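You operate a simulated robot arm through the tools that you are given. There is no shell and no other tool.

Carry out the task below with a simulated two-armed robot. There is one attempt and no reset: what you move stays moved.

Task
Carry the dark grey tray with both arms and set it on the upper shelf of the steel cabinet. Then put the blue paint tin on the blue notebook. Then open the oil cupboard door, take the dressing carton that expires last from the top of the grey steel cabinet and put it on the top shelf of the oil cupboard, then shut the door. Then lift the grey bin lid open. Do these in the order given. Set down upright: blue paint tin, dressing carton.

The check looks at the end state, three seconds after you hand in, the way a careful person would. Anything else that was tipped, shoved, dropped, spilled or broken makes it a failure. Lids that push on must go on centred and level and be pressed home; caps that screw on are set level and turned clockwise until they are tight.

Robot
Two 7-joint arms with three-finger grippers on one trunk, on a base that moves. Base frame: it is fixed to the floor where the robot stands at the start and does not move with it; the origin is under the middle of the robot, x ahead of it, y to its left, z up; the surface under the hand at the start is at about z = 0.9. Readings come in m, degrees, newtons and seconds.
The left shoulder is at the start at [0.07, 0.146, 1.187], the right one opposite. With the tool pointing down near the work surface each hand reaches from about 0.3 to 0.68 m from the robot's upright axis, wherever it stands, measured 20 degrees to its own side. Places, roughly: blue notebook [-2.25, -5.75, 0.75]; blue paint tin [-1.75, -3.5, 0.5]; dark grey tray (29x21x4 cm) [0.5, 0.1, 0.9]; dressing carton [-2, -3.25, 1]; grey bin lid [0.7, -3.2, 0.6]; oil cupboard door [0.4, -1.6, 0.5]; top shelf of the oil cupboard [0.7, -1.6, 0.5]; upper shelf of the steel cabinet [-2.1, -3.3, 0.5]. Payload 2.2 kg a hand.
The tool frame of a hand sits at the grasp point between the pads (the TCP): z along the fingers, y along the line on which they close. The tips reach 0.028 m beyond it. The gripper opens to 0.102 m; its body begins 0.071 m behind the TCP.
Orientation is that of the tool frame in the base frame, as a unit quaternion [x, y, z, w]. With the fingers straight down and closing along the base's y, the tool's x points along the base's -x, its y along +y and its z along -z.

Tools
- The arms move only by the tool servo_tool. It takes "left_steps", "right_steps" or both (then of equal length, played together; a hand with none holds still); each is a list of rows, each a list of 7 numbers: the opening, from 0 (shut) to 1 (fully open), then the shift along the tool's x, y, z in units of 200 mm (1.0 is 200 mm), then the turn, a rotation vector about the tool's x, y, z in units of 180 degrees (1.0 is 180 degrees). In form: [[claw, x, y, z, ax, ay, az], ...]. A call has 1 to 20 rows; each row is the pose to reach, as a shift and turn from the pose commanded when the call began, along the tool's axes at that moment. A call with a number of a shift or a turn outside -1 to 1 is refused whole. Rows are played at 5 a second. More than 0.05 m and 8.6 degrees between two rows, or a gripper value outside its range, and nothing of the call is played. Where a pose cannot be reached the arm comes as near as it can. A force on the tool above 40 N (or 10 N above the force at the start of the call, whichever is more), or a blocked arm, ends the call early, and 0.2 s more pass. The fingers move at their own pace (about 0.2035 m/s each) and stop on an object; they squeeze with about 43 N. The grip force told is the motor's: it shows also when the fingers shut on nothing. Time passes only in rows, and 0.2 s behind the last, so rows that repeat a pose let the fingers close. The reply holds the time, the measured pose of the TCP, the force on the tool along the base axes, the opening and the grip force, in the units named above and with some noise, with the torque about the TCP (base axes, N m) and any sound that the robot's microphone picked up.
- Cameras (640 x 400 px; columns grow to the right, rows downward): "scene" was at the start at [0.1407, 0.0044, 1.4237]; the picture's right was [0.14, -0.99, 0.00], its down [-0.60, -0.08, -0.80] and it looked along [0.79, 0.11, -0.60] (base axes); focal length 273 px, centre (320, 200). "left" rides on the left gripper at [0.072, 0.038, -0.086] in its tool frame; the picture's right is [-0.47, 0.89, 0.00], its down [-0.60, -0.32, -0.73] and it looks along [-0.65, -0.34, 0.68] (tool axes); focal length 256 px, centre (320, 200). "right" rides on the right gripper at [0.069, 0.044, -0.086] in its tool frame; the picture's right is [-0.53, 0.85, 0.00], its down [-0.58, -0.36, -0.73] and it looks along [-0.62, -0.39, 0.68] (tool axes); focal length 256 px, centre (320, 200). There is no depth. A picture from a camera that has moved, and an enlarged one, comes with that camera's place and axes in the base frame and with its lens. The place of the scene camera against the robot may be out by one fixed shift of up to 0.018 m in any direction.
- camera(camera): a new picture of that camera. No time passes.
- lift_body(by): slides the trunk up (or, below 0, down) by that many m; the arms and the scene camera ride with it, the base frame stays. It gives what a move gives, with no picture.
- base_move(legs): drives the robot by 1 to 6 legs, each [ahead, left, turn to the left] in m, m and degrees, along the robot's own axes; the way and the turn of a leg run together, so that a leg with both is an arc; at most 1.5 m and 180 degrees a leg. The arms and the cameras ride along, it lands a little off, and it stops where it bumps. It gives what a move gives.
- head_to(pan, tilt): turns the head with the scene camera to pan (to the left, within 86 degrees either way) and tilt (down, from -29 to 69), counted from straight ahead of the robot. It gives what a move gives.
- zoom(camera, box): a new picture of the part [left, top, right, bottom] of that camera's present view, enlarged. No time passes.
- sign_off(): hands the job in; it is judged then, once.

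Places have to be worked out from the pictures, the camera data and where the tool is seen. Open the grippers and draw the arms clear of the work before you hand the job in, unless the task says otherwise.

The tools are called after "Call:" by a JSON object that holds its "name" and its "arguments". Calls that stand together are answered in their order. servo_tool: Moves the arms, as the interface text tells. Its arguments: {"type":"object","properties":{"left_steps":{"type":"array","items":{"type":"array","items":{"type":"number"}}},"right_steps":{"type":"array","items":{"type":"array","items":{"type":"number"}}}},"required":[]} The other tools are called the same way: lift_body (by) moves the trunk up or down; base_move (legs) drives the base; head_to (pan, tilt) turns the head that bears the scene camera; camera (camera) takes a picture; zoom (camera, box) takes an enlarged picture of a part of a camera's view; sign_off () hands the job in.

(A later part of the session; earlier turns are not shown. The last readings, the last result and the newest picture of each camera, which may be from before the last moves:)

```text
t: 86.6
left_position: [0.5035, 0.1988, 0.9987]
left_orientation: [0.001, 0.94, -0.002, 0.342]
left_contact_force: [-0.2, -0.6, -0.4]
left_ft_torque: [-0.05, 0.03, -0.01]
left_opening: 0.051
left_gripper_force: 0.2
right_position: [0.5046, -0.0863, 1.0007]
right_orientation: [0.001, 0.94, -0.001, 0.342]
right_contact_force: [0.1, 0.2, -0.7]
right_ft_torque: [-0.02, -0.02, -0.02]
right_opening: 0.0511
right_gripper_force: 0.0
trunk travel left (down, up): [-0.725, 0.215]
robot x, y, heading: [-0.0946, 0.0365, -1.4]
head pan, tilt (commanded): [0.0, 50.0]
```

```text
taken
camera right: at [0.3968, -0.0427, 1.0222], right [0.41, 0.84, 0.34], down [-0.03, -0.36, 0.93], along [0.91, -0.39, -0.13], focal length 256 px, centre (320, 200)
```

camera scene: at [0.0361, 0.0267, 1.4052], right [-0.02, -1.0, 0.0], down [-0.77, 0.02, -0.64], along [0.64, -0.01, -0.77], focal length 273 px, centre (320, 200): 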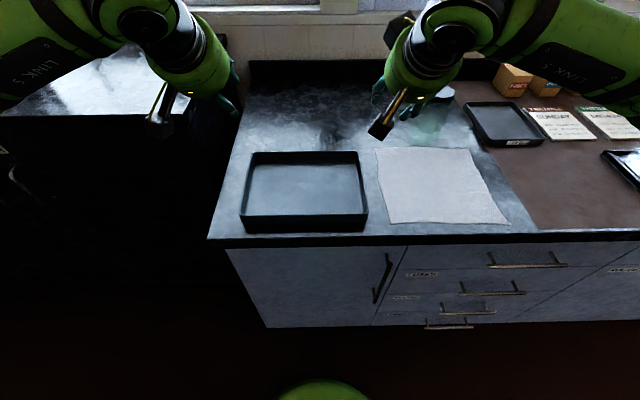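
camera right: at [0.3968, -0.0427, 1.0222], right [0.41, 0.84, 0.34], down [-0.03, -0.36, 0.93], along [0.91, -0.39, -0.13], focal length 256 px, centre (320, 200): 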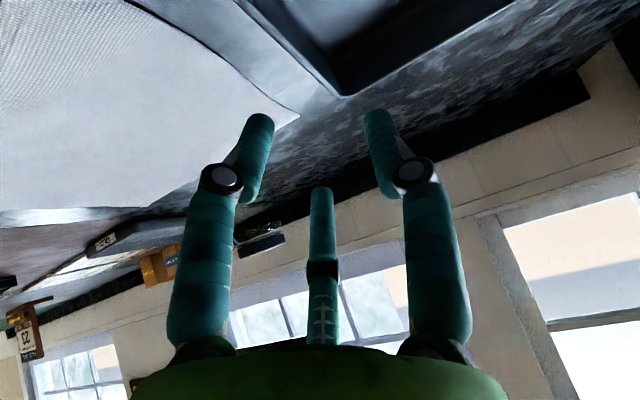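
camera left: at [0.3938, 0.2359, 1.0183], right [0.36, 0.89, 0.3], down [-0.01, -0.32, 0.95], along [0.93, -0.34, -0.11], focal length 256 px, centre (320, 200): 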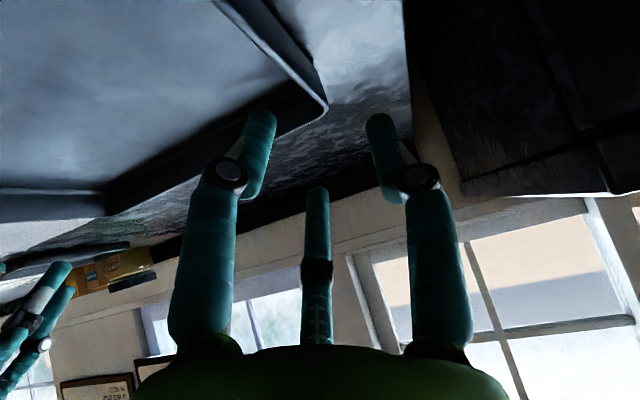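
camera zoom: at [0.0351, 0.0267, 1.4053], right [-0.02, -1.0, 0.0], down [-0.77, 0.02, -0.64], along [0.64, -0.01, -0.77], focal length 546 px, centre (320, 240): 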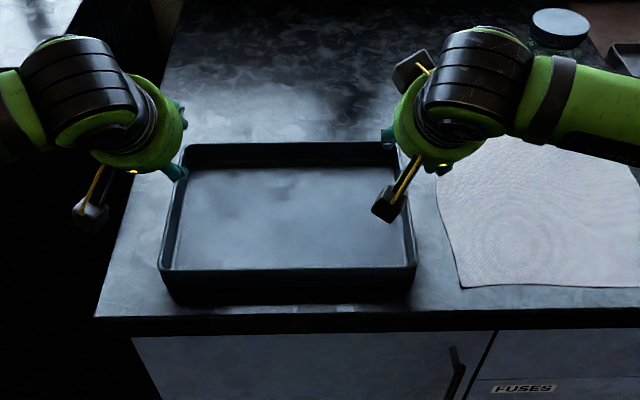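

I zoom the wrist views to see where the rim lies relative to the fingers.

Call:
{"name": "zoom", "arguments": {"camera": "left", "box": [90, 0, 410, 200]}}

Call:
{"name": "zoom", "arguments": {"camera": "right", "box": [220, 0, 540, 200]}}

```text
2.00 times, centred on (250, 100) of left
camera zoom: at [0.3938, 0.2359, 1.0183], right [0.36, 0.89, 0.3], down [-0.01, -0.32, 0.95], along [0.93, -0.34, -0.11], focal length 512 px, centre (460, 400)
```

zoom: 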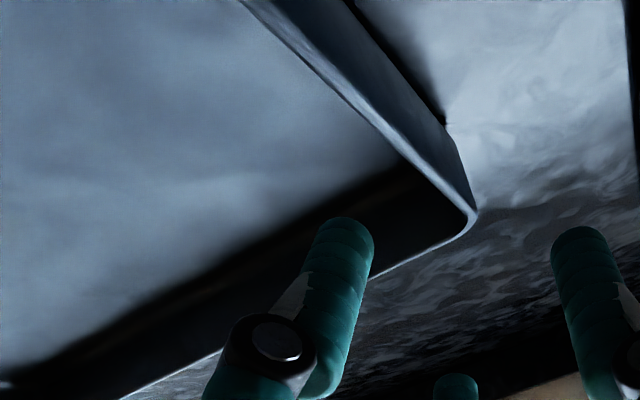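

```text
2.00 times, centred on (380, 100) of right
camera zoom: at [0.3968, -0.0427, 1.0222], right [0.41, 0.84, 0.34], down [-0.03, -0.36, 0.93], along [0.91, -0.39, -0.13], focal length 512 px, centre (200, 400)
```

zoom: 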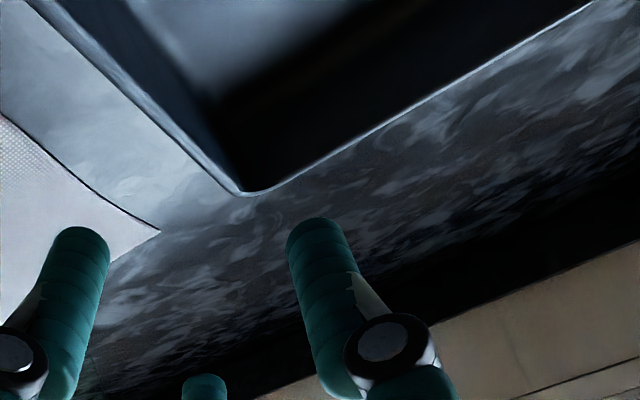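

The fingers straddle the walls laterally. I lower both hands 3 cm to get wrist-camera parallax on the rim corner and so the rim height.

Call:
{"name": "servo_tool", "arguments": {"left_steps": [[0.5, 0.048, 0, 0.058, 0, 0, 0], [0.5, 0.0964, 0, 0.115, 0, 0, 0], [0.5, 0.0964, 0, 0.115, 0, 0, 0]], "right_steps": [[0.5, 0.048, 0, 0.058, 0, 0, 0], [0.5, 0.0964, 0, 0.115, 0, 0, 0], [0.5, 0.0964, 0, 0.115, 0, 0, 0]]}}

Call:
{"name": "zoom", "arguments": {"camera": "left", "box": [90, 0, 410, 200]}}

Call:
{"name": "zoom", "arguments": {"camera": "right", "box": [220, 0, 540, 200]}}

```text
t: 87.4
left_position: [0.5041, 0.1984, 0.9669]
left_orientation: [0.001, 0.94, -0.001, 0.341]
left_contact_force: [0.0, -0.7, -0.4]
left_ft_torque: [0.0, 0.01, -0.03]
left_opening: 0.0512
left_gripper_force: 0.1
right_position: [0.5053, -0.0867, 0.97]
right_orientation: [0.001, 0.94, 0.0, 0.341]
right_contact_force: [-0.7, 0.2, 0.2]
right_ft_torque: [0.0, 0.02, 0.0]
right_opening: 0.0509
right_gripper_force: 0.0
trunk travel left (down, up): [-0.725, 0.215]
robot x, y, heading: [-0.0999, 0.0366, -1.0]
head pan, tilt (commanded): [0.0, 50.0]
```

```text
2.00 times, centred on (250, 100) of left
camera zoom: at [0.3934, 0.2358, 0.9882], right [0.36, 0.89, 0.3], down [-0.01, -0.32, 0.95], along [0.93, -0.34, -0.11], focal length 512 px, centre (460, 400)
```

zoom: 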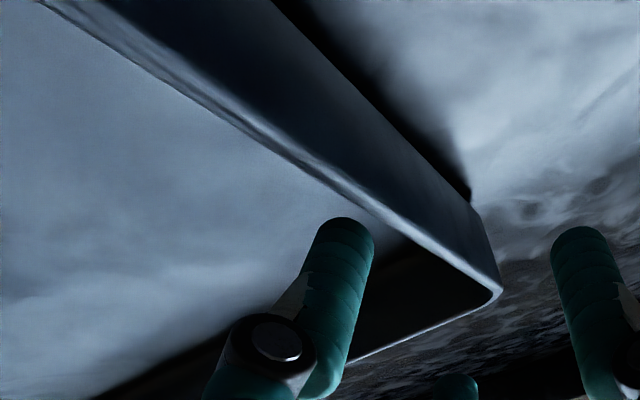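

```text
2.00 times, centred on (380, 100) of right
camera zoom: at [0.397, -0.0427, 0.9919], right [0.41, 0.84, 0.34], down [-0.03, -0.36, 0.93], along [0.91, -0.39, -0.13], focal length 512 px, centre (200, 400)
```

zoom: 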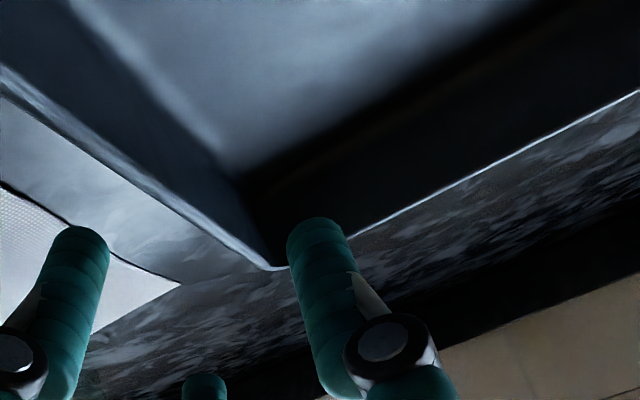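

Parallax puts the rim at z≈0.937, the far edge at x≈0.575, and the walls at y≈0.200 and −0.078, so the tray centre is near x≈0.472. I'll shift the hands back to the centre line, narrow the fingers and lower them over the walls.

Call:
{"name": "servo_tool", "arguments": {"left_steps": [[0.4, 0.049, 0.002, -0.002, 0, 0, 0], [0.35, 0.098, 0.004, -0.004, 0, 0, 0], [0.35, 0.147, 0.006, -0.006, 0, 0, 0], [0.35, 0.196, 0.008, -0.0077, 0, 0, 0], [0.35, 0.196, 0.008, -0.0077, 0, 0, 0]], "right_steps": [[0.4, 0.051, 0.011, 0.001, 0, 0, 0], [0.35, 0.103, 0.022, 0.002, 0, 0, 0], [0.35, 0.154, 0.034, 0.003, 0, 0, 0], [0.35, 0.2055, 0.045, 0.004, 0, 0, 0], [0.35, 0.2055, 0.045, 0.004, 0, 0, 0]]}}

Call:
{"name": "camera", "arguments": {"camera": "left"}}

Call:
{"name": "camera", "arguments": {"camera": "right"}}

Call:
{"name": "zoom", "arguments": {"camera": "scene", "box": [160, 80, 480, 280]}}

```text
t: 88.6
left_position: [0.4734, 0.2004, 0.9439]
left_orientation: [0.0, 0.94, 0.0, 0.342]
left_contact_force: [1.1, -0.6, 0.3]
left_ft_torque: [0.03, 0.01, 0.03]
left_opening: 0.0359
left_gripper_force: 0.1
right_position: [0.4732, -0.0774, 0.9453]
right_orientation: [0.001, 0.94, -0.001, 0.342]
right_contact_force: [-0.7, 0.6, -0.2]
right_ft_torque: [-0.02, 0.03, -0.02]
right_opening: 0.0355
right_gripper_force: 0.2
trunk travel left (down, up): [-0.725, 0.215]
robot x, y, heading: [-0.0954, 0.0399, -1.2]
head pan, tilt (commanded): [0.0, 50.0]
```

```text
taken
camera left: at [0.3631, 0.2364, 0.9645], right [0.36, 0.89, 0.3], down [-0.01, -0.32, 0.95], along [0.93, -0.34, -0.11], focal length 256 px, centre (320, 200)
```

left: 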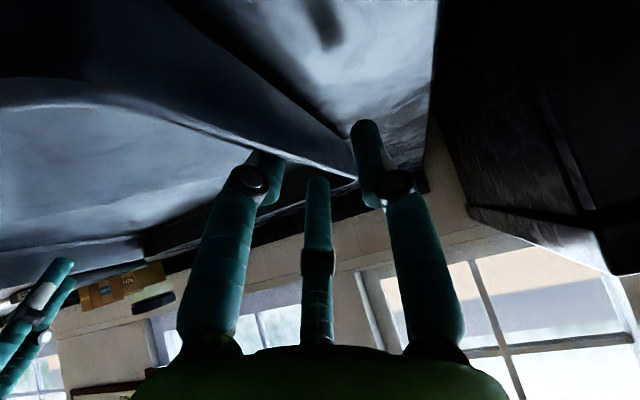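

```text
taken
camera right: at [0.3669, -0.0337, 0.9663], right [0.41, 0.84, 0.34], down [-0.03, -0.36, 0.93], along [0.91, -0.39, -0.13], focal length 256 px, centre (320, 200)
```

right: 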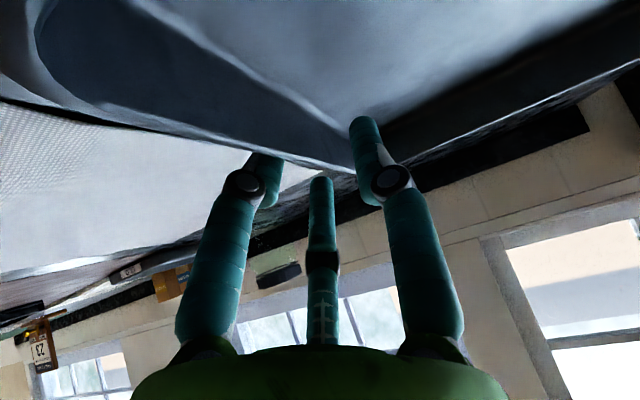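

```text
2.00 times, centred on (320, 180) of scene
camera zoom: at [0.0361, 0.0267, 1.4052], right [-0.02, -1.0, 0.0], down [-0.77, 0.02, -0.64], along [0.64, -0.01, -0.77], focal length 546 px, centre (320, 240)
```

zoom: 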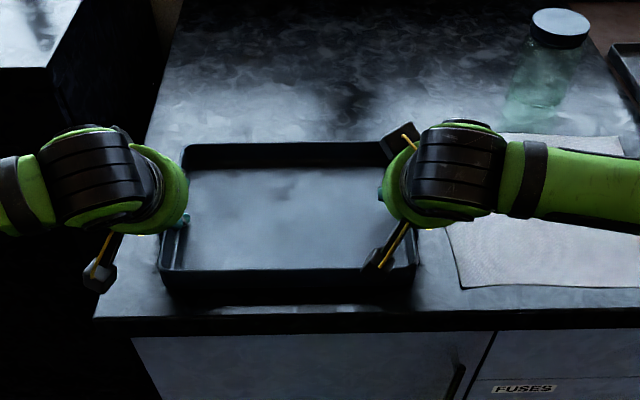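

Both hands straddle the walls (one finger side inside, one outside), and a near-corner check confirms the tray centre x≈0.475. I close to a narrow gap, settle about 8 mm lower, then grip fully.

Call:
{"name": "servo_tool", "arguments": {"left_steps": [[0.18, 0, 0, 0, 0, 0, 0], [0.18, 0, 0, 0, 0, 0, 0], [0.18, 0.0129, 0, 0.0153, 0, 0, 0], [0.18, 0.0257, 0, 0.0306, 0, 0, 0], [0.18, 0.0257, 0, 0.0306, 0, 0, 0]], "right_steps": [[0.18, 0, 0, 0, 0, 0, 0], [0.18, 0, 0, 0, 0, 0, 0], [0.18, 0.0129, 0, 0.0153, 0, 0, 0], [0.18, 0.0257, 0, 0.0306, 0, 0, 0], [0.18, 0.0257, 0, 0.0306, 0, 0, 0]]}}

Call:
{"name": "camera", "arguments": {"camera": "left"}}

Call:
{"name": "camera", "arguments": {"camera": "right"}}

```text
t: 89.8
left_position: [0.4737, 0.1981, 0.9377]
left_orientation: [0.0, 0.939, 0.0, 0.343]
left_contact_force: [-1.2, -1.1, 6.5]
left_ft_torque: [-0.05, 0.0, -0.08]
left_opening: 0.0168
left_gripper_force: 0.1
right_position: [0.4732, -0.0777, 0.9374]
right_orientation: [0.001, 0.94, 0.0, 0.342]
right_contact_force: [0.5, -0.4, 0.0]
right_ft_torque: [0.01, -0.02, 0.01]
right_opening: 0.0185
right_gripper_force: 0.2
trunk travel left (down, up): [-0.725, 0.215]
robot x, y, heading: [-0.0949, 0.0364, -1.0]
head pan, tilt (commanded): [0.0, 50.0]
```

```text
taken
camera left: at [0.3632, 0.2356, 0.9576], right [0.36, 0.89, 0.3], down [-0.01, -0.32, 0.95], along [0.93, -0.34, -0.1], focal length 256 px, centre (320, 200)
```

left: 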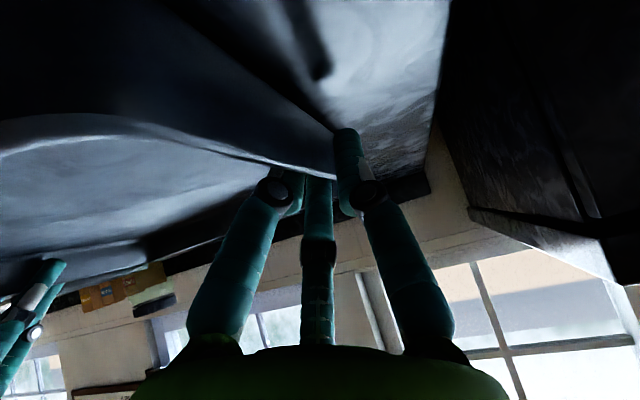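

```text
taken
camera right: at [0.3655, -0.0338, 0.9582], right [0.41, 0.84, 0.34], down [-0.03, -0.36, 0.93], along [0.91, -0.39, -0.12], focal length 256 px, centre (320, 200)
```

right: 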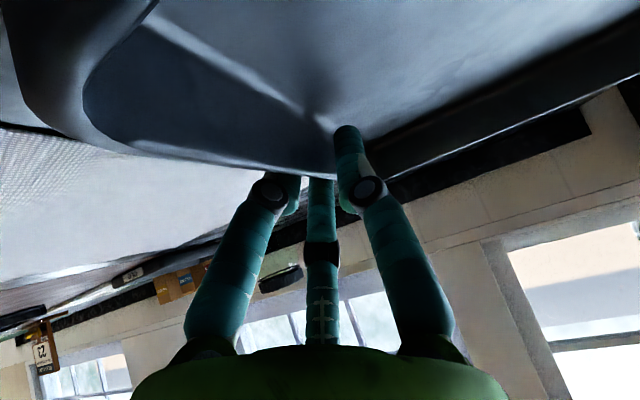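

Both walls are between the fingers and the left one just feels the tray floor lightly. I close both grippers fully now.

Call:
{"name": "servo_tool", "arguments": {"left_steps": [[0, 0, 0, 0, 0, 0, 0], [0, 0, 0, 0, 0, 0, 0], [0, 0, 0, 0, 0, 0, 0], [0, 0, 0, 0, 0, 0, 0]], "right_steps": [[0, 0, 0, 0, 0, 0, 0], [0, 0, 0, 0, 0, 0, 0], [0, 0, 0, 0, 0, 0, 0], [0, 0, 0, 0, 0, 0, 0]]}}

Call:
{"name": "camera", "arguments": {"camera": "left"}}

Call:
{"name": "camera", "arguments": {"camera": "right"}}

```text
t: 90.8
left_position: [0.4735, 0.1981, 0.9357]
left_orientation: [0.001, 0.94, -0.001, 0.342]
left_contact_force: [-1.7, -5.5, 0.6]
left_ft_torque: [0.08, -0.02, -0.17]
left_opening: 0.0099
left_gripper_force: 37.3
right_position: [0.4734, -0.0772, 0.9357]
right_orientation: [0.001, 0.94, 0.001, 0.342]
right_contact_force: [0.1, 5.1, 0.6]
right_ft_torque: [0.16, -0.04, 0.05]
right_opening: 0.0102
right_gripper_force: 36.8
trunk travel left (down, up): [-0.725, 0.215]
robot x, y, heading: [-0.0927, 0.0388, -1.2]
head pan, tilt (commanded): [0.0, 50.0]
```

```text
taken
camera left: at [0.363, 0.2355, 0.9566], right [0.36, 0.88, 0.3], down [-0.01, -0.32, 0.95], along [0.93, -0.34, -0.11], focal length 256 px, centre (320, 200)
```

left: 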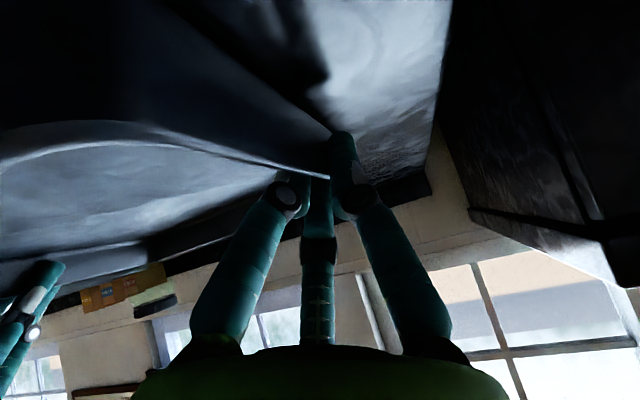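

```text
taken
camera right: at [0.3656, -0.0331, 0.9582], right [0.41, 0.84, 0.34], down [-0.03, -0.37, 0.93], along [0.91, -0.39, -0.13], focal length 256 px, centre (320, 200)
```

right: 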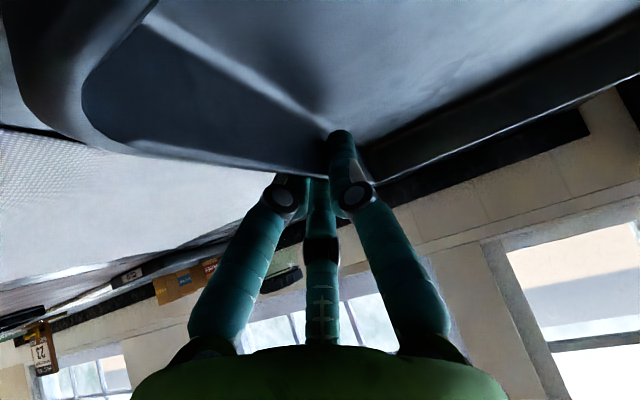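

Both grips are firm (openings about 10 mm on the walls, ~37 N). I lift the tray with the trunk so that both hands rise exactly together.

Call:
{"name": "lift_body", "arguments": {"by": 0.08}}

Call:
{"name": "camera", "arguments": {"camera": "scene"}}

```text
t: 92.0
left_position: [0.4733, 0.197, 1.016]
left_orientation: [0.0, 0.94, 0.0, 0.341]
left_contact_force: [-0.1, -9.9, -2.3]
left_ft_torque: [0.01, 0.18, -0.13]
left_opening: 0.0102
left_gripper_force: 37.9
right_position: [0.4749, -0.077, 1.0151]
right_orientation: [-0.001, 0.94, 0.001, 0.342]
right_contact_force: [-0.1, 9.8, 0.5]
right_ft_torque: [0.28, -0.15, 0.07]
right_opening: 0.01
right_gripper_force: 37.7
trunk travel left (down, up): [-0.805, 0.135]
robot x, y, heading: [-0.0963, 0.0397, -1.3]
head pan, tilt (commanded): [0.0, 50.0]
```

```text
taken
camera scene: at [0.0366, 0.0268, 1.4851], right [-0.02, -1.0, 0.0], down [-0.77, 0.02, -0.64], along [0.64, -0.01, -0.77], focal length 273 px, centre (320, 200)
```

scene: 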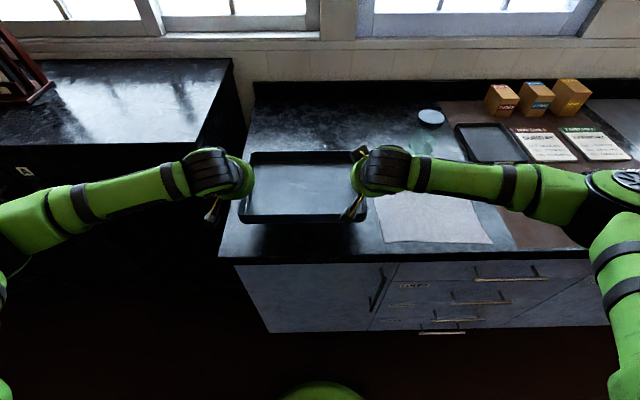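

The tray is up and level, held by both hands. I back away from the bench, turn right and drive down the aisle.

Call:
{"name": "base_move", "arguments": {"legs": [[-0.3, 0, 0], [0, 0, -88.8], [1.5, 0, 0]]}}

Call:
{"name": "camera", "arguments": {"camera": "scene"}}

```text
t: 104.7
left_position: [-0.1813, -2.0005, 1.0169]
left_orientation: [0.651, 0.678, -0.238, 0.245]
left_contact_force: [-12.5, -0.4, -2.4]
left_ft_torque: [0.02, 0.01, -0.24]
left_opening: 0.0103
left_gripper_force: 37.5
right_position: [-0.458, -2.0127, 1.0164]
right_orientation: [0.65, 0.679, -0.236, 0.247]
right_contact_force: [13.7, 0.8, -1.1]
right_ft_torque: [0.03, -0.33, 0.14]
right_opening: 0.0101
right_gripper_force: 37.4
trunk travel left (down, up): [-0.805, 0.135]
robot x, y, heading: [-0.369, -1.4433, -88.6]
head pan, tilt (commanded): [0.0, 50.0]
```

```text
taken
camera scene: at [-0.3603, -1.5734, 1.4852], right [-1.0, -0.02, 0.0], down [-0.02, 0.77, -0.64], along [0.01, -0.64, -0.77], focal length 273 px, centre (320, 200)
```

scene: 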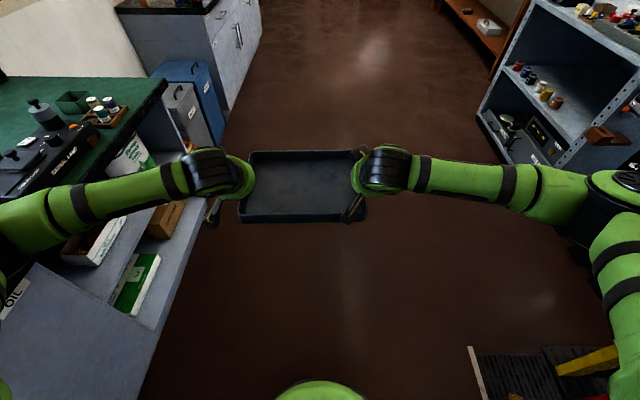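

The tray remains steady with a slight inward tension of about 13 N, so I ease each hand inward 2 mm and then drive on.

Call:
{"name": "servo_tool", "arguments": {"left_steps": [[0, 0, -0.005, 0, 0, 0, 0], [0, 0, -0.01, 0, 0, 0, 0]], "right_steps": [[0, 0, 0.005, 0, 0, 0, 0], [0, 0, 0.01, 0, 0, 0, 0]]}}

Call:
{"name": "base_move", "arguments": {"legs": [[1.5, 0, 0], [0.36, 0, 0], [0, 0, -91.4]]}}

Call:
{"name": "head_to", "arguments": {"pan": 0, "tilt": 30}}

Call:
{"name": "camera", "arguments": {"camera": "scene"}}

```text
t: 105.3
left_position: [-0.1832, -2.0017, 1.0157]
left_orientation: [0.65, 0.679, -0.235, 0.248]
left_contact_force: [9.0, 0.1, -2.8]
left_ft_torque: [-0.2, -0.21, 0.02]
left_opening: 0.0101
left_gripper_force: 37.3
right_position: [-0.4572, -2.0128, 1.0157]
right_orientation: [0.652, 0.677, -0.237, 0.245]
right_contact_force: [-9.0, -1.0, -1.3]
right_ft_torque: [0.28, -0.04, -0.07]
right_opening: 0.0104
right_gripper_force: 37.4
trunk travel left (down, up): [-0.805, 0.135]
robot x, y, heading: [-0.3644, -1.4363, -89.0]
head pan, tilt (commanded): [0.0, 50.0]
```

```text
t: 118.5
left_position: [-0.9319, -3.4469, 1.0156]
left_orientation: [0.94, -0.004, -0.341, 0.0]
left_contact_force: [0.9, -18.7, -2.8]
left_ft_torque: [-0.27, -0.05, 0.16]
left_opening: 0.0103
left_gripper_force: 37.0
right_position: [-0.9265, -3.1722, 1.0152]
right_orientation: [0.94, -0.008, -0.341, -0.004]
right_contact_force: [-0.5, 18.8, 0.2]
right_ft_torque: [0.12, -0.01, -0.21]
right_opening: 0.0101
right_gripper_force: 37.4
trunk travel left (down, up): [-0.805, 0.135]
robot x, y, heading: [-0.3583, -3.2901, 178.2]
head pan, tilt (commanded): [0.0, 50.0]
```

```text
t: 119.4
left_position: [-0.9315, -3.446, 1.0154]
left_orientation: [0.94, -0.004, -0.342, 0.0]
left_contact_force: [0.2, -1.3, -2.5]
left_ft_torque: [0.01, 0.13, -0.13]
left_opening: 0.0102
left_gripper_force: 37.4
right_position: [-0.928, -3.1717, 1.0161]
right_orientation: [0.94, -0.007, -0.341, -0.004]
right_contact_force: [-1.7, -0.3, -0.8]
right_ft_torque: [-0.2, -0.07, 0.02]
right_opening: 0.0101
right_gripper_force: 37.9
trunk travel left (down, up): [-0.805, 0.135]
robot x, y, heading: [-0.3584, -3.2894, 178.0]
head pan, tilt (commanded): [0.0, 30.0]
```

```text
taken
camera scene: at [-0.4949, -3.2946, 1.5146], right [0.03, 1.0, 0.0], down [0.5, -0.02, -0.87], along [-0.86, 0.03, -0.5], focal length 273 px, centre (320, 200)
```

scene: 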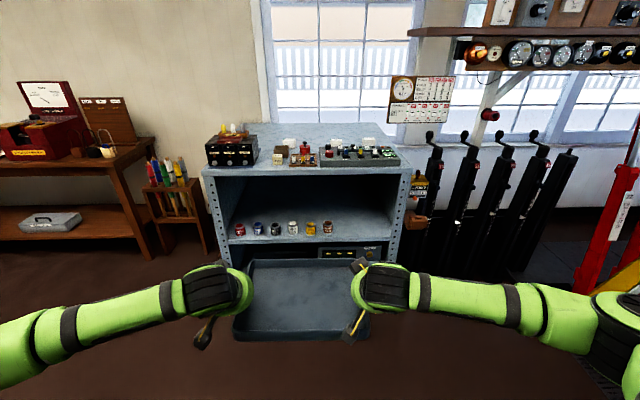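

The tray is level and centred in front of the cabinet. I zoom on the tray, whose true place I know from the hands, to calibrate the scene camera's offset before entering the cabinet.

Call:
{"name": "zoom", "arguments": {"camera": "scene", "box": [210, 245, 400, 364]}}

Call:
{"name": "zoom", "arguments": {"camera": "scene", "box": [195, 110, 435, 260]}}

```text
3.36 times, centred on (305, 304) of scene
camera zoom: at [-0.4949, -3.2946, 1.5146], right [0.03, 1.0, 0.0], down [0.5, -0.02, -0.87], along [-0.86, 0.03, -0.5], focal length 917 px, centre (370, -151)
```

zoom: 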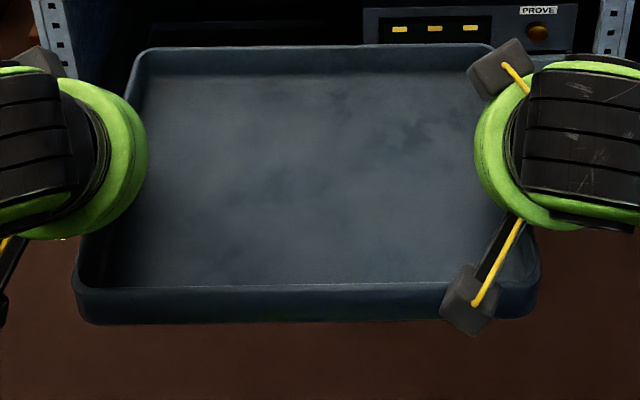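

```text
2.67 times, centred on (315, 185) of scene
camera zoom: at [-0.4949, -3.2946, 1.5146], right [0.03, 1.0, 0.0], down [0.5, -0.02, -0.87], along [-0.86, 0.03, -0.5], focal length 728 px, centre (333, 240)
```

zoom: 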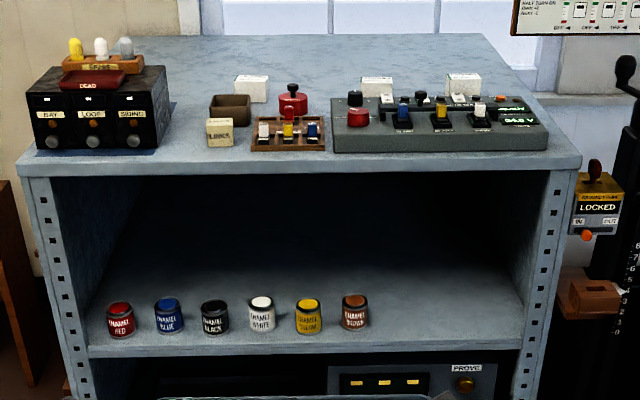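

From the known tray pose, the scene camera really sits about 16 mm further back, 6 mm left and 14 mm higher than reported. I straighten the heading and lower the trunk so the tray bottom will clear the tins, staying well outside the cabinet, then look again.

Call:
{"name": "base_move", "arguments": {"legs": [[0.3, 0, 1.9]]}}

Call:
{"name": "lift_body", "arguments": {"by": -0.34}}

Call:
{"name": "head_to", "arguments": {"pan": 0, "tilt": 20}}

Call:
{"name": "camera", "arguments": {"camera": "scene"}}

Call:
{"name": "camera", "arguments": {"camera": "left"}}

Call:
{"name": "camera", "arguments": {"camera": "right"}}

```text
t: 121.4
left_position: [-1.2203, -3.4606, 1.0172]
left_orientation: [0.94, 0.011, -0.341, 0.006]
left_contact_force: [1.1, -0.9, -3.0]
left_ft_torque: [-0.01, -0.13, -0.12]
left_opening: 0.0103
left_gripper_force: 37.7
right_position: [-1.228, -3.1864, 1.0173]
right_orientation: [0.939, 0.009, -0.343, 0.002]
right_contact_force: [-0.4, 1.4, 0.4]
right_ft_torque: [-0.16, 0.12, 0.04]
right_opening: 0.0105
right_gripper_force: 37.9
trunk travel left (down, up): [-0.805, 0.135]
robot x, y, heading: [-0.6571, -3.2866, -179.8]
head pan, tilt (commanded): [0.0, 30.0]
```

```text
t: 124.7
left_position: [-1.2224, -3.4604, 0.6768]
left_orientation: [0.94, 0.011, -0.341, 0.006]
left_contact_force: [0.5, 0.5, -3.5]
left_ft_torque: [-0.03, -0.05, -0.14]
left_opening: 0.0103
left_gripper_force: 37.5
right_position: [-1.2279, -3.1861, 0.677]
right_orientation: [0.94, 0.008, -0.342, 0.002]
right_contact_force: [-0.7, -0.3, -1.6]
right_ft_torque: [-0.16, 0.09, 0.04]
right_opening: 0.0103
right_gripper_force: 37.6
trunk travel left (down, up): [-0.465, 0.475]
robot x, y, heading: [-0.6579, -3.2888, -179.8]
head pan, tilt (commanded): [0.0, 30.0]
```

```text
t: 125.5
left_position: [-1.2214, -3.4609, 0.6767]
left_orientation: [0.94, 0.011, -0.341, 0.005]
left_contact_force: [0.4, -0.4, -2.3]
left_ft_torque: [0.01, -0.05, -0.15]
left_opening: 0.0101
left_gripper_force: 38.2
right_position: [-1.2292, -3.1854, 0.6754]
right_orientation: [0.94, 0.009, -0.341, 0.002]
right_contact_force: [-0.1, 0.6, -0.8]
right_ft_torque: [-0.16, 0.02, 0.01]
right_opening: 0.0104
right_gripper_force: 37.6
trunk travel left (down, up): [-0.465, 0.475]
robot x, y, heading: [-0.6555, -3.2844, -179.7]
head pan, tilt (commanded): [0.0, 20.0]
```

```text
taken
camera scene: at [-0.7947, -3.2947, 1.1907], right [0.0, 1.0, 0.0], down [0.34, 0.0, -0.94], along [-0.94, 0.0, -0.34], focal length 273 px, centre (320, 200)
```

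scene: 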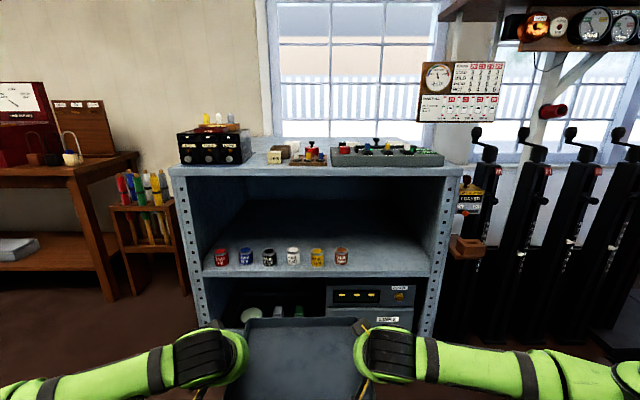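

```text
taken
camera left: at [-1.1099, -3.4967, 0.6961], right [-0.33, -0.89, 0.3], down [0.0, 0.32, 0.95], along [-0.94, 0.32, -0.11], focal length 256 px, centre (320, 200)
```

left: 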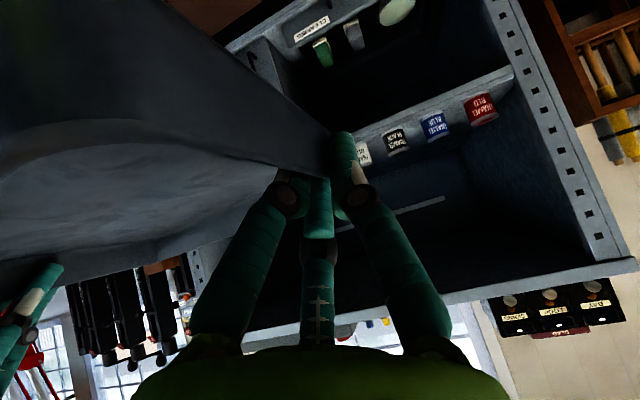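

```text
taken
camera right: at [-1.1187, -3.2274, 0.6974], right [-0.39, -0.85, 0.34], down [0.02, 0.36, 0.93], along [-0.92, 0.37, -0.13], focal length 256 px, centre (320, 200)
```

right: 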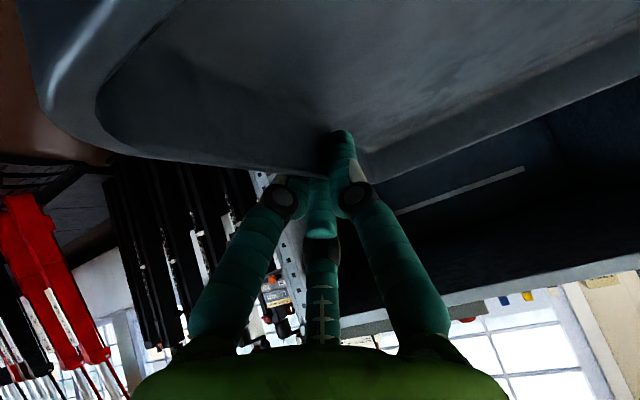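

I zoom from here to fix the shelf and lip heights with the corrected camera.

Call:
{"name": "zoom", "arguments": {"camera": "scene", "box": [160, 140, 480, 340]}}

Call:
{"name": "zoom", "arguments": {"camera": "left", "box": [330, 40, 570, 190]}}

```text
2.00 times, centred on (320, 240) of scene
camera zoom: at [-0.7947, -3.2947, 1.1907], right [0.0, 1.0, 0.0], down [0.34, 0.0, -0.94], along [-0.94, 0.0, -0.34], focal length 546 px, centre (320, 120)
```

zoom: 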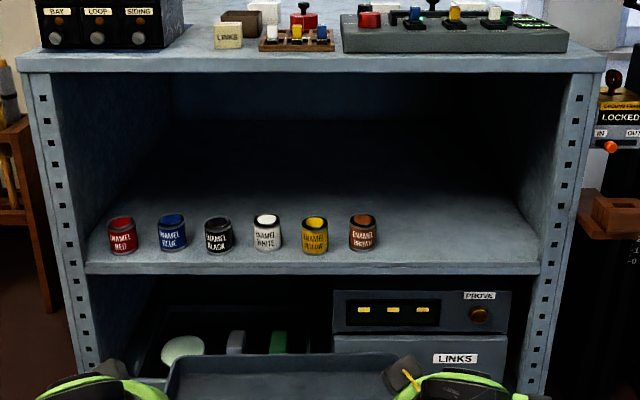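

```text
2.67 times, centred on (450, 115) of left
camera zoom: at [-1.1099, -3.4967, 0.6961], right [-0.33, -0.89, 0.3], down [0.0, 0.32, 0.95], along [-0.94, 0.32, -0.11], focal length 683 px, centre (-27, 427)
```

zoom: 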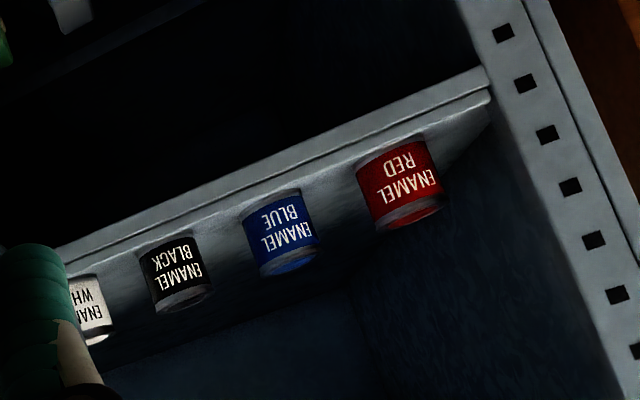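

The heights from the scene camera scatter by a few centimetres, so I'll drive 0.28 m closer (still outside the cabinet) and use the wrist camera's parallax on the tins.

Call:
{"name": "base_move", "arguments": {"legs": [[0.28, 0, 0]]}}

Call:
{"name": "zoom", "arguments": {"camera": "left", "box": [330, 40, 570, 190]}}

Call:
{"name": "zoom", "arguments": {"camera": "scene", "box": [160, 140, 480, 340]}}

Call:
{"name": "camera", "arguments": {"camera": "left"}}

```text
t: 127.4
left_position: [-1.5002, -3.4622, 0.6761]
left_orientation: [0.94, 0.012, -0.34, 0.006]
left_contact_force: [0.4, 0.0, -2.7]
left_ft_torque: [0.0, 0.0, -0.14]
left_opening: 0.0104
left_gripper_force: 37.4
right_position: [-1.5069, -3.1877, 0.676]
right_orientation: [0.94, 0.01, -0.342, 0.003]
right_contact_force: [-1.5, -0.5, -0.3]
right_ft_torque: [-0.19, -0.04, 0.05]
right_opening: 0.0101
right_gripper_force: 38.2
trunk travel left (down, up): [-0.465, 0.475]
robot x, y, heading: [-0.9389, -3.2867, -180.0]
head pan, tilt (commanded): [0.0, 20.0]
```

```text
2.67 times, centred on (450, 115) of left
camera zoom: at [-1.3878, -3.4982, 0.6958], right [-0.33, -0.89, 0.3], down [0.0, 0.32, 0.95], along [-0.94, 0.31, -0.11], focal length 683 px, centre (-27, 427)
```

zoom: 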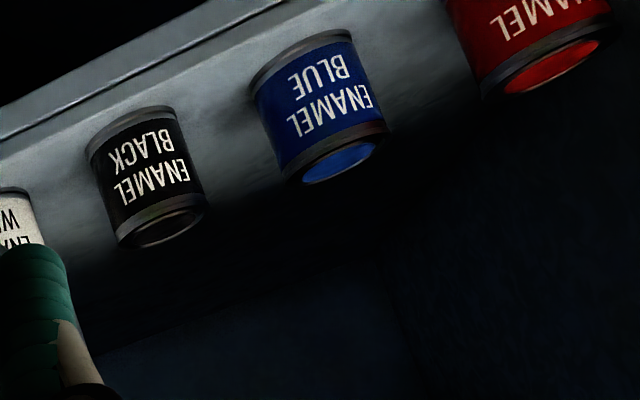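

```text
2.00 times, centred on (320, 240) of scene
camera zoom: at [-1.0734, -3.2956, 1.1907], right [0.0, 1.0, 0.0], down [0.34, 0.0, -0.94], along [-0.94, 0.0, -0.34], focal length 546 px, centre (320, 120)
```

zoom: 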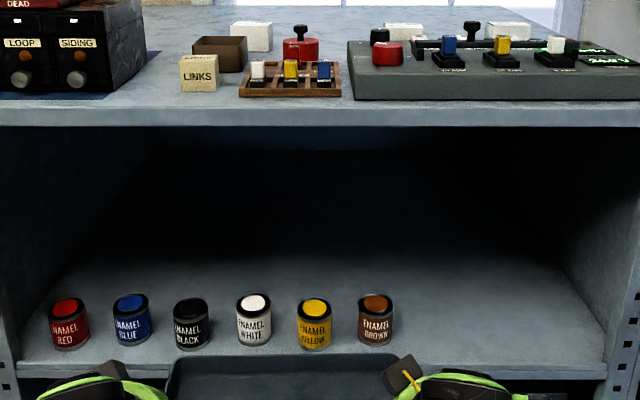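

```text
taken
camera left: at [-1.3878, -3.4982, 0.6958], right [-0.33, -0.89, 0.3], down [0.0, 0.32, 0.95], along [-0.94, 0.31, -0.11], focal length 256 px, centre (320, 200)
```

left: 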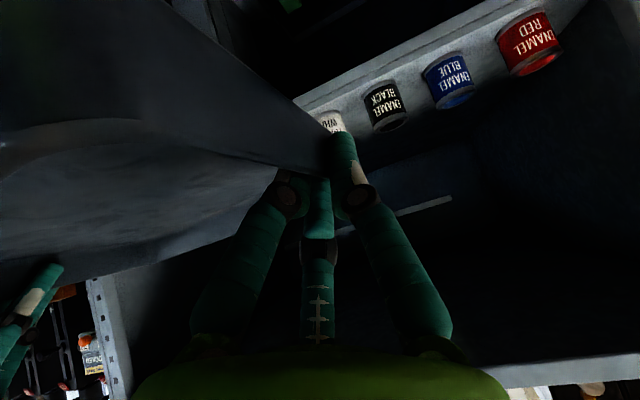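

Wrist parallax gives a consistent fix: shelf at z≈0.500, tin tops ≈0.56, blue tin front at x≈−1.829, y≈−3.613. I extend the arms 0.2 m now (tray stays above tin height), so the elbows narrow before the robot goes closer.

Call:
{"name": "servo_tool", "arguments": {"left_steps": [[0, -0.128, 0, 0.107, 0, 0, 0], [0, -0.255, 0, 0.214, 0, 0, 0], [0, -0.383, 0, 0.321, 0, 0, 0], [0, -0.511, 0, 0.429, 0, 0, 0], [0, -0.638, 0, 0.536, 0, 0, 0], [0, -0.766, 0, 0.643, 0, 0, 0], [0, -0.766, 0, 0.643, 0, 0, 0]], "right_steps": [[0, -0.128, 0, 0.107, 0, 0, 0], [0, -0.255, 0, 0.214, 0, 0, 0], [0, -0.383, 0, 0.321, 0, 0, 0], [0, -0.511, 0, 0.429, 0, 0, 0], [0, -0.638, 0, 0.536, 0, 0, 0], [0, -0.766, 0, 0.643, 0, 0, 0], [0, -0.766, 0, 0.643, 0, 0, 0]]}}

Call:
{"name": "camera", "arguments": {"camera": "scene"}}

Call:
{"name": "camera", "arguments": {"camera": "left"}}

```text
t: 129.0
left_position: [-1.697, -3.4672, 0.6757]
left_orientation: [0.94, 0.011, -0.342, 0.005]
left_contact_force: [-0.7, -3.4, -0.7]
left_ft_torque: [0.12, -0.14, 0.07]
left_opening: 0.0101
left_gripper_force: 37.0
right_position: [-1.7044, -3.1925, 0.6762]
right_orientation: [0.939, 0.01, -0.343, 0.004]
right_contact_force: [0.5, 3.0, -1.5]
right_ft_torque: [0.1, 0.1, 0.0]
right_opening: 0.0101
right_gripper_force: 38.2
trunk travel left (down, up): [-0.465, 0.475]
robot x, y, heading: [-0.9348, -3.2885, -179.9]
head pan, tilt (commanded): [0.0, 20.0]
```

```text
taken
camera scene: at [-1.0724, -3.2947, 1.1908], right [0.0, 1.0, 0.0], down [0.34, 0.0, -0.94], along [-0.94, 0.0, -0.34], focal length 273 px, centre (320, 200)
```

scene: 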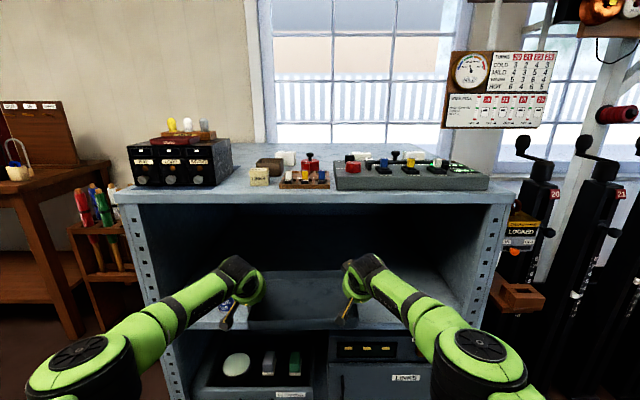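

```text
taken
camera left: at [-1.5851, -3.503, 0.6949], right [-0.33, -0.89, 0.3], down [0.0, 0.32, 0.95], along [-0.94, 0.32, -0.11], focal length 256 px, centre (320, 200)
```

left: 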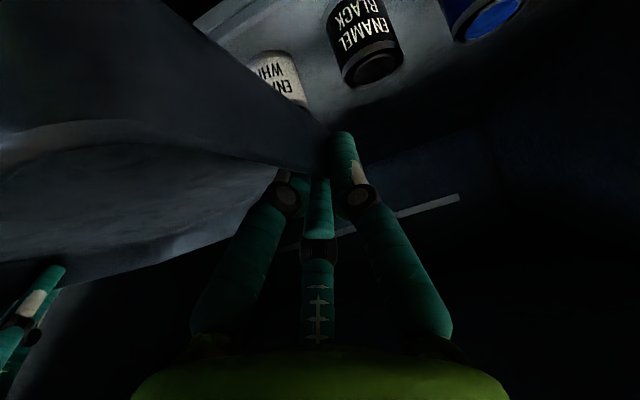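

The arms now converge nicely and fit between the posts. I lower 3 cm (tray bottom then ~4.5 cm above the tins), sidestep 3 cm right and roll forward part of the way.

Call:
{"name": "lift_body", "arguments": {"by": -0.03}}

Call:
{"name": "base_move", "arguments": {"legs": [[0, -0.03, 0], [0.18, 0, 0]]}}

Call:
{"name": "camera", "arguments": {"camera": "scene"}}

Call:
{"name": "camera", "arguments": {"camera": "left"}}

```text
t: 129.8
left_position: [-1.6973, -3.4672, 0.6443]
left_orientation: [0.94, 0.013, -0.342, 0.005]
left_contact_force: [0.3, 0.3, -0.7]
left_ft_torque: [0.14, -0.12, -0.11]
left_opening: 0.0102
left_gripper_force: 37.5
right_position: [-1.7033, -3.1931, 0.6466]
right_orientation: [0.94, 0.01, -0.342, 0.003]
right_contact_force: [-0.5, 0.0, -2.2]
right_ft_torque: [0.05, 0.09, 0.03]
right_opening: 0.0104
right_gripper_force: 38.0
trunk travel left (down, up): [-0.435, 0.505]
robot x, y, heading: [-0.9348, -3.2908, -179.8]
head pan, tilt (commanded): [0.0, 20.0]
```

```text
t: 131.7
left_position: [-1.88, -3.4323, 0.644]
left_orientation: [0.94, 0.009, -0.34, 0.004]
left_contact_force: [0.7, 8.8, -0.5]
left_ft_torque: [0.32, 0.09, -0.14]
left_opening: 0.01
left_gripper_force: 37.2
right_position: [-1.8842, -3.1579, 0.6464]
right_orientation: [0.94, 0.007, -0.341, 0.001]
right_contact_force: [0.9, -8.2, -3.2]
right_ft_torque: [-0.08, -0.14, 0.18]
right_opening: 0.01
right_gripper_force: 37.4
trunk travel left (down, up): [-0.435, 0.505]
robot x, y, heading: [-1.112, -3.2549, 179.8]
head pan, tilt (commanded): [0.0, 20.0]
```

```text
taken
camera scene: at [-1.254, -3.2647, 1.1606], right [0.0, 1.0, 0.0], down [0.34, 0.0, -0.94], along [-0.94, 0.0, -0.34], focal length 273 px, centre (320, 200)
```

scene: 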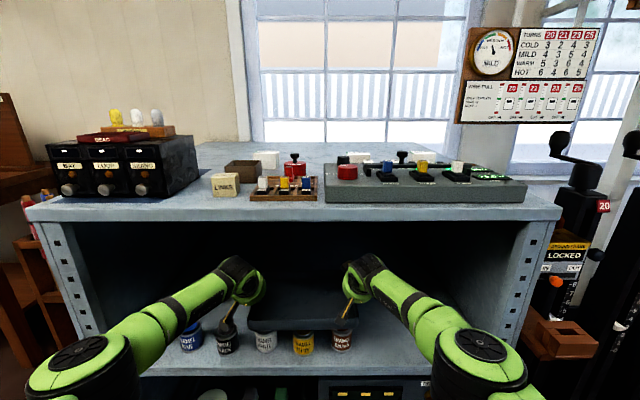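

```text
taken
camera left: at [-1.7674, -3.4692, 0.6641], right [-0.34, -0.89, 0.3], down [0.0, 0.32, 0.95], along [-0.94, 0.32, -0.11], focal length 256 px, centre (320, 200)
```

left: 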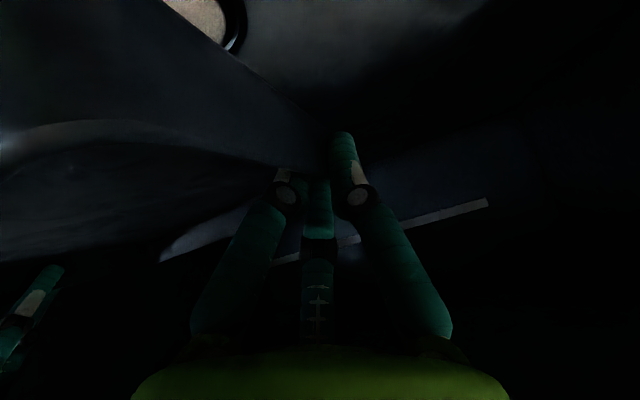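

Clear all round: the tray hovers above the tins with the elbows still outside. I roll forward the last 13.5 cm so the tray sits behind the tin row.

Call:
{"name": "base_move", "arguments": {"legs": [[0.135, 0, 0]]}}

Call:
{"name": "camera", "arguments": {"camera": "scene"}}

Call:
{"name": "zoom", "arguments": {"camera": "scene", "box": [120, 220, 440, 400]}}

```text
t: 133.0
left_position: [-2.0135, -3.4302, 0.6434]
left_orientation: [0.94, 0.008, -0.341, 0.004]
left_contact_force: [0.2, 0.7, -1.0]
left_ft_torque: [0.14, 0.02, -0.04]
left_opening: 0.0102
left_gripper_force: 37.6
right_position: [-2.0181, -3.1561, 0.6462]
right_orientation: [0.94, 0.006, -0.342, 0.001]
right_contact_force: [-0.4, 0.1, -2.7]
right_ft_torque: [0.08, -0.04, 0.04]
right_opening: 0.0104
right_gripper_force: 37.5
trunk travel left (down, up): [-0.435, 0.505]
robot x, y, heading: [-1.2479, -3.258, 179.7]
head pan, tilt (commanded): [0.0, 20.0]
```

```text
taken
camera scene: at [-1.3878, -3.2638, 1.1606], right [0.01, 1.0, 0.0], down [0.34, 0.0, -0.94], along [-0.94, 0.01, -0.34], focal length 273 px, centre (320, 200)
```

scene: 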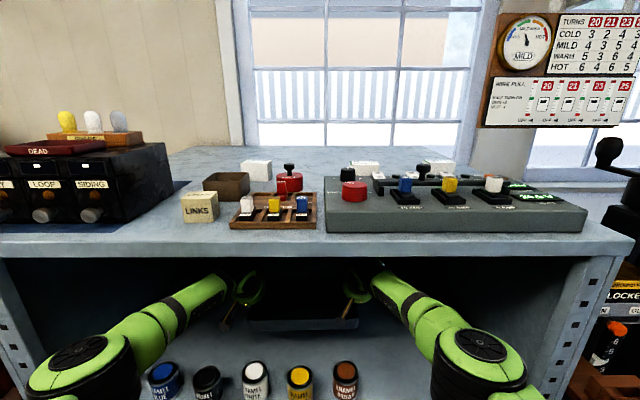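

```text
2.00 times, centred on (280, 310) of scene
camera zoom: at [-1.3878, -3.2638, 1.1606], right [0.01, 1.0, 0.0], down [0.34, 0.0, -0.94], along [-0.94, 0.01, -0.34], focal length 546 px, centre (400, -20)
```

zoom: 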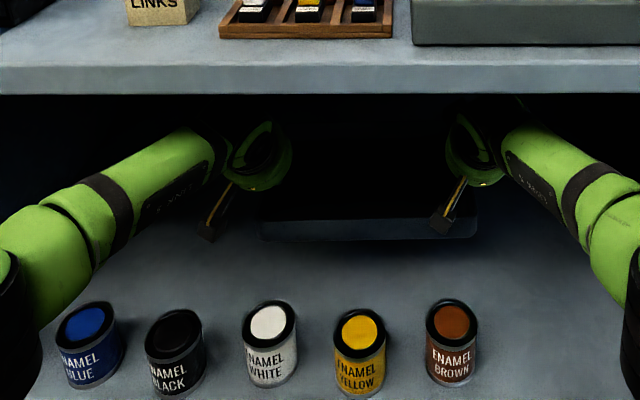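

The tray is behind the tins, but the wrist camera blocks hang near the white and brown tins, so I go 4 cm deeper before lowering.

Call:
{"name": "base_move", "arguments": {"legs": [[0.045, 0, 0]]}}

Call:
{"name": "lift_body", "arguments": {"by": -0.06}}

Call:
{"name": "zoom", "arguments": {"camera": "scene", "box": [120, 220, 440, 400]}}

Call:
{"name": "camera", "arguments": {"camera": "scene"}}

```text
t: 133.9
left_position: [-2.0578, -3.4307, 0.6432]
left_orientation: [0.94, 0.008, -0.34, 0.004]
left_contact_force: [-0.4, 0.5, -0.9]
left_ft_torque: [0.15, -0.03, -0.08]
left_opening: 0.0099
left_gripper_force: 37.8
right_position: [-2.0627, -3.1554, 0.6451]
right_orientation: [0.941, 0.007, -0.34, 0.002]
right_contact_force: [-1.0, 0.1, -2.7]
right_ft_torque: [0.03, 0.02, 0.03]
right_opening: 0.0102
right_gripper_force: 37.5
trunk travel left (down, up): [-0.435, 0.505]
robot x, y, heading: [-1.2905, -3.2556, 179.7]
head pan, tilt (commanded): [0.0, 20.0]
```

```text
t: 134.9
left_position: [-2.0567, -3.4312, 0.584]
left_orientation: [0.94, 0.008, -0.342, 0.004]
left_contact_force: [0.0, -0.1, -1.4]
left_ft_torque: [0.13, -0.03, -0.1]
left_opening: 0.0103
left_gripper_force: 37.1
right_position: [-2.0603, -3.1553, 0.5863]
right_orientation: [0.94, 0.007, -0.341, 0.001]
right_contact_force: [-0.3, -0.8, -2.0]
right_ft_torque: [0.01, 0.0, 0.04]
right_opening: 0.01
right_gripper_force: 37.1
trunk travel left (down, up): [-0.375, 0.565]
robot x, y, heading: [-1.2937, -3.253, 179.5]
head pan, tilt (commanded): [0.0, 20.0]
```

```text
2.00 times, centred on (280, 310) of scene
camera zoom: at [-1.431, -3.2635, 1.1008], right [0.01, 1.0, 0.0], down [0.34, 0.0, -0.94], along [-0.94, 0.01, -0.34], focal length 546 px, centre (400, -20)
```

zoom: 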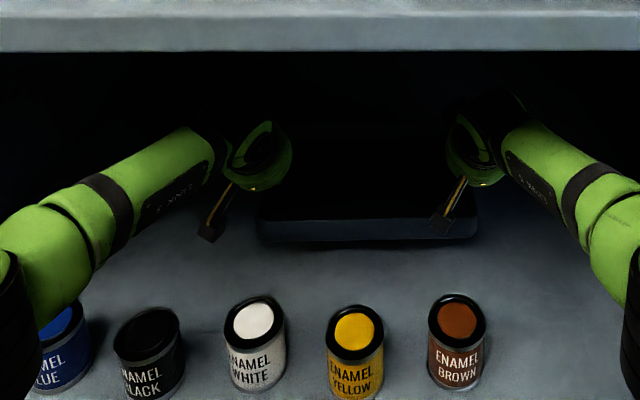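

```text
taken
camera scene: at [-1.431, -3.2635, 1.1008], right [0.01, 1.0, 0.0], down [0.34, 0.0, -0.94], along [-0.94, 0.01, -0.34], focal length 273 px, centre (320, 200)
```

scene: 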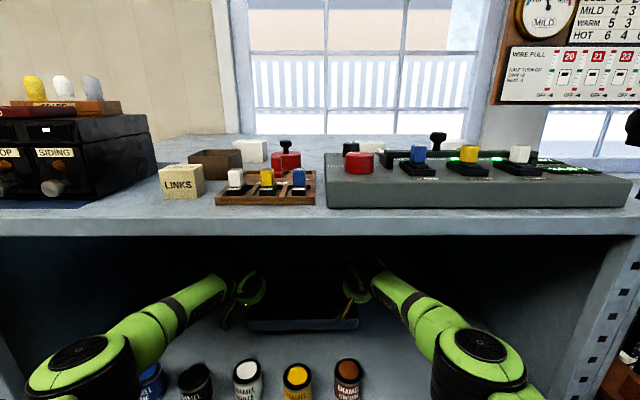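

Everything is clear; the tray bottom is about 4.5 cm over the shelf. I lower in small steps, watching the contact force.

Call:
{"name": "lift_body", "arguments": {"by": -0.035}}

Call:
{"name": "lift_body", "arguments": {"by": -0.005}}

Call:
{"name": "zoom", "arguments": {"camera": "scene", "box": [120, 220, 440, 400]}}

```text
t: 135.7
left_position: [-2.0575, -3.4295, 0.5486]
left_orientation: [0.94, 0.008, -0.341, 0.004]
left_contact_force: [-0.7, -0.5, -0.4]
left_ft_torque: [0.08, 0.03, -0.04]
left_opening: 0.0103
left_gripper_force: 37.4
right_position: [-2.0619, -3.1543, 0.5517]
right_orientation: [0.94, 0.007, -0.341, 0.001]
right_contact_force: [-0.7, -0.5, -1.5]
right_ft_torque: [0.01, -0.04, 0.03]
right_opening: 0.0105
right_gripper_force: 37.0
trunk travel left (down, up): [-0.34, 0.6]
robot x, y, heading: [-1.2947, -3.2584, 179.8]
head pan, tilt (commanded): [0.0, 20.0]
```

```text
t: 136.2
left_position: [-2.0572, -3.4306, 0.5443]
left_orientation: [0.94, 0.008, -0.341, 0.003]
left_contact_force: [0.2, -0.5, 0.4]
left_ft_torque: [0.12, 0.04, -0.04]
left_opening: 0.0103
left_gripper_force: 37.5
right_position: [-2.0626, -3.1561, 0.5466]
right_orientation: [0.94, 0.007, -0.341, 0.001]
right_contact_force: [-0.1, -0.9, -2.7]
right_ft_torque: [0.05, -0.06, 0.02]
right_opening: 0.01
right_gripper_force: 37.1
trunk travel left (down, up): [-0.335, 0.605]
robot x, y, heading: [-1.2895, -3.257, 179.7]
head pan, tilt (commanded): [0.0, 20.0]
```

```text
2.00 times, centred on (280, 310) of scene
camera zoom: at [-1.4312, -3.2635, 1.0607], right [0.01, 1.0, 0.0], down [0.34, 0.0, -0.94], along [-0.94, 0.01, -0.34], focal length 546 px, centre (400, -20)
```

zoom: 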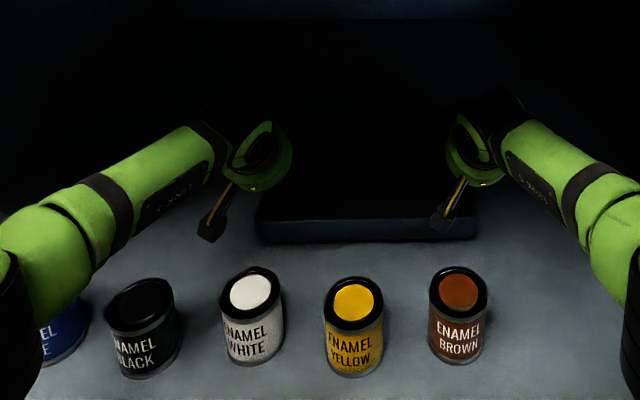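

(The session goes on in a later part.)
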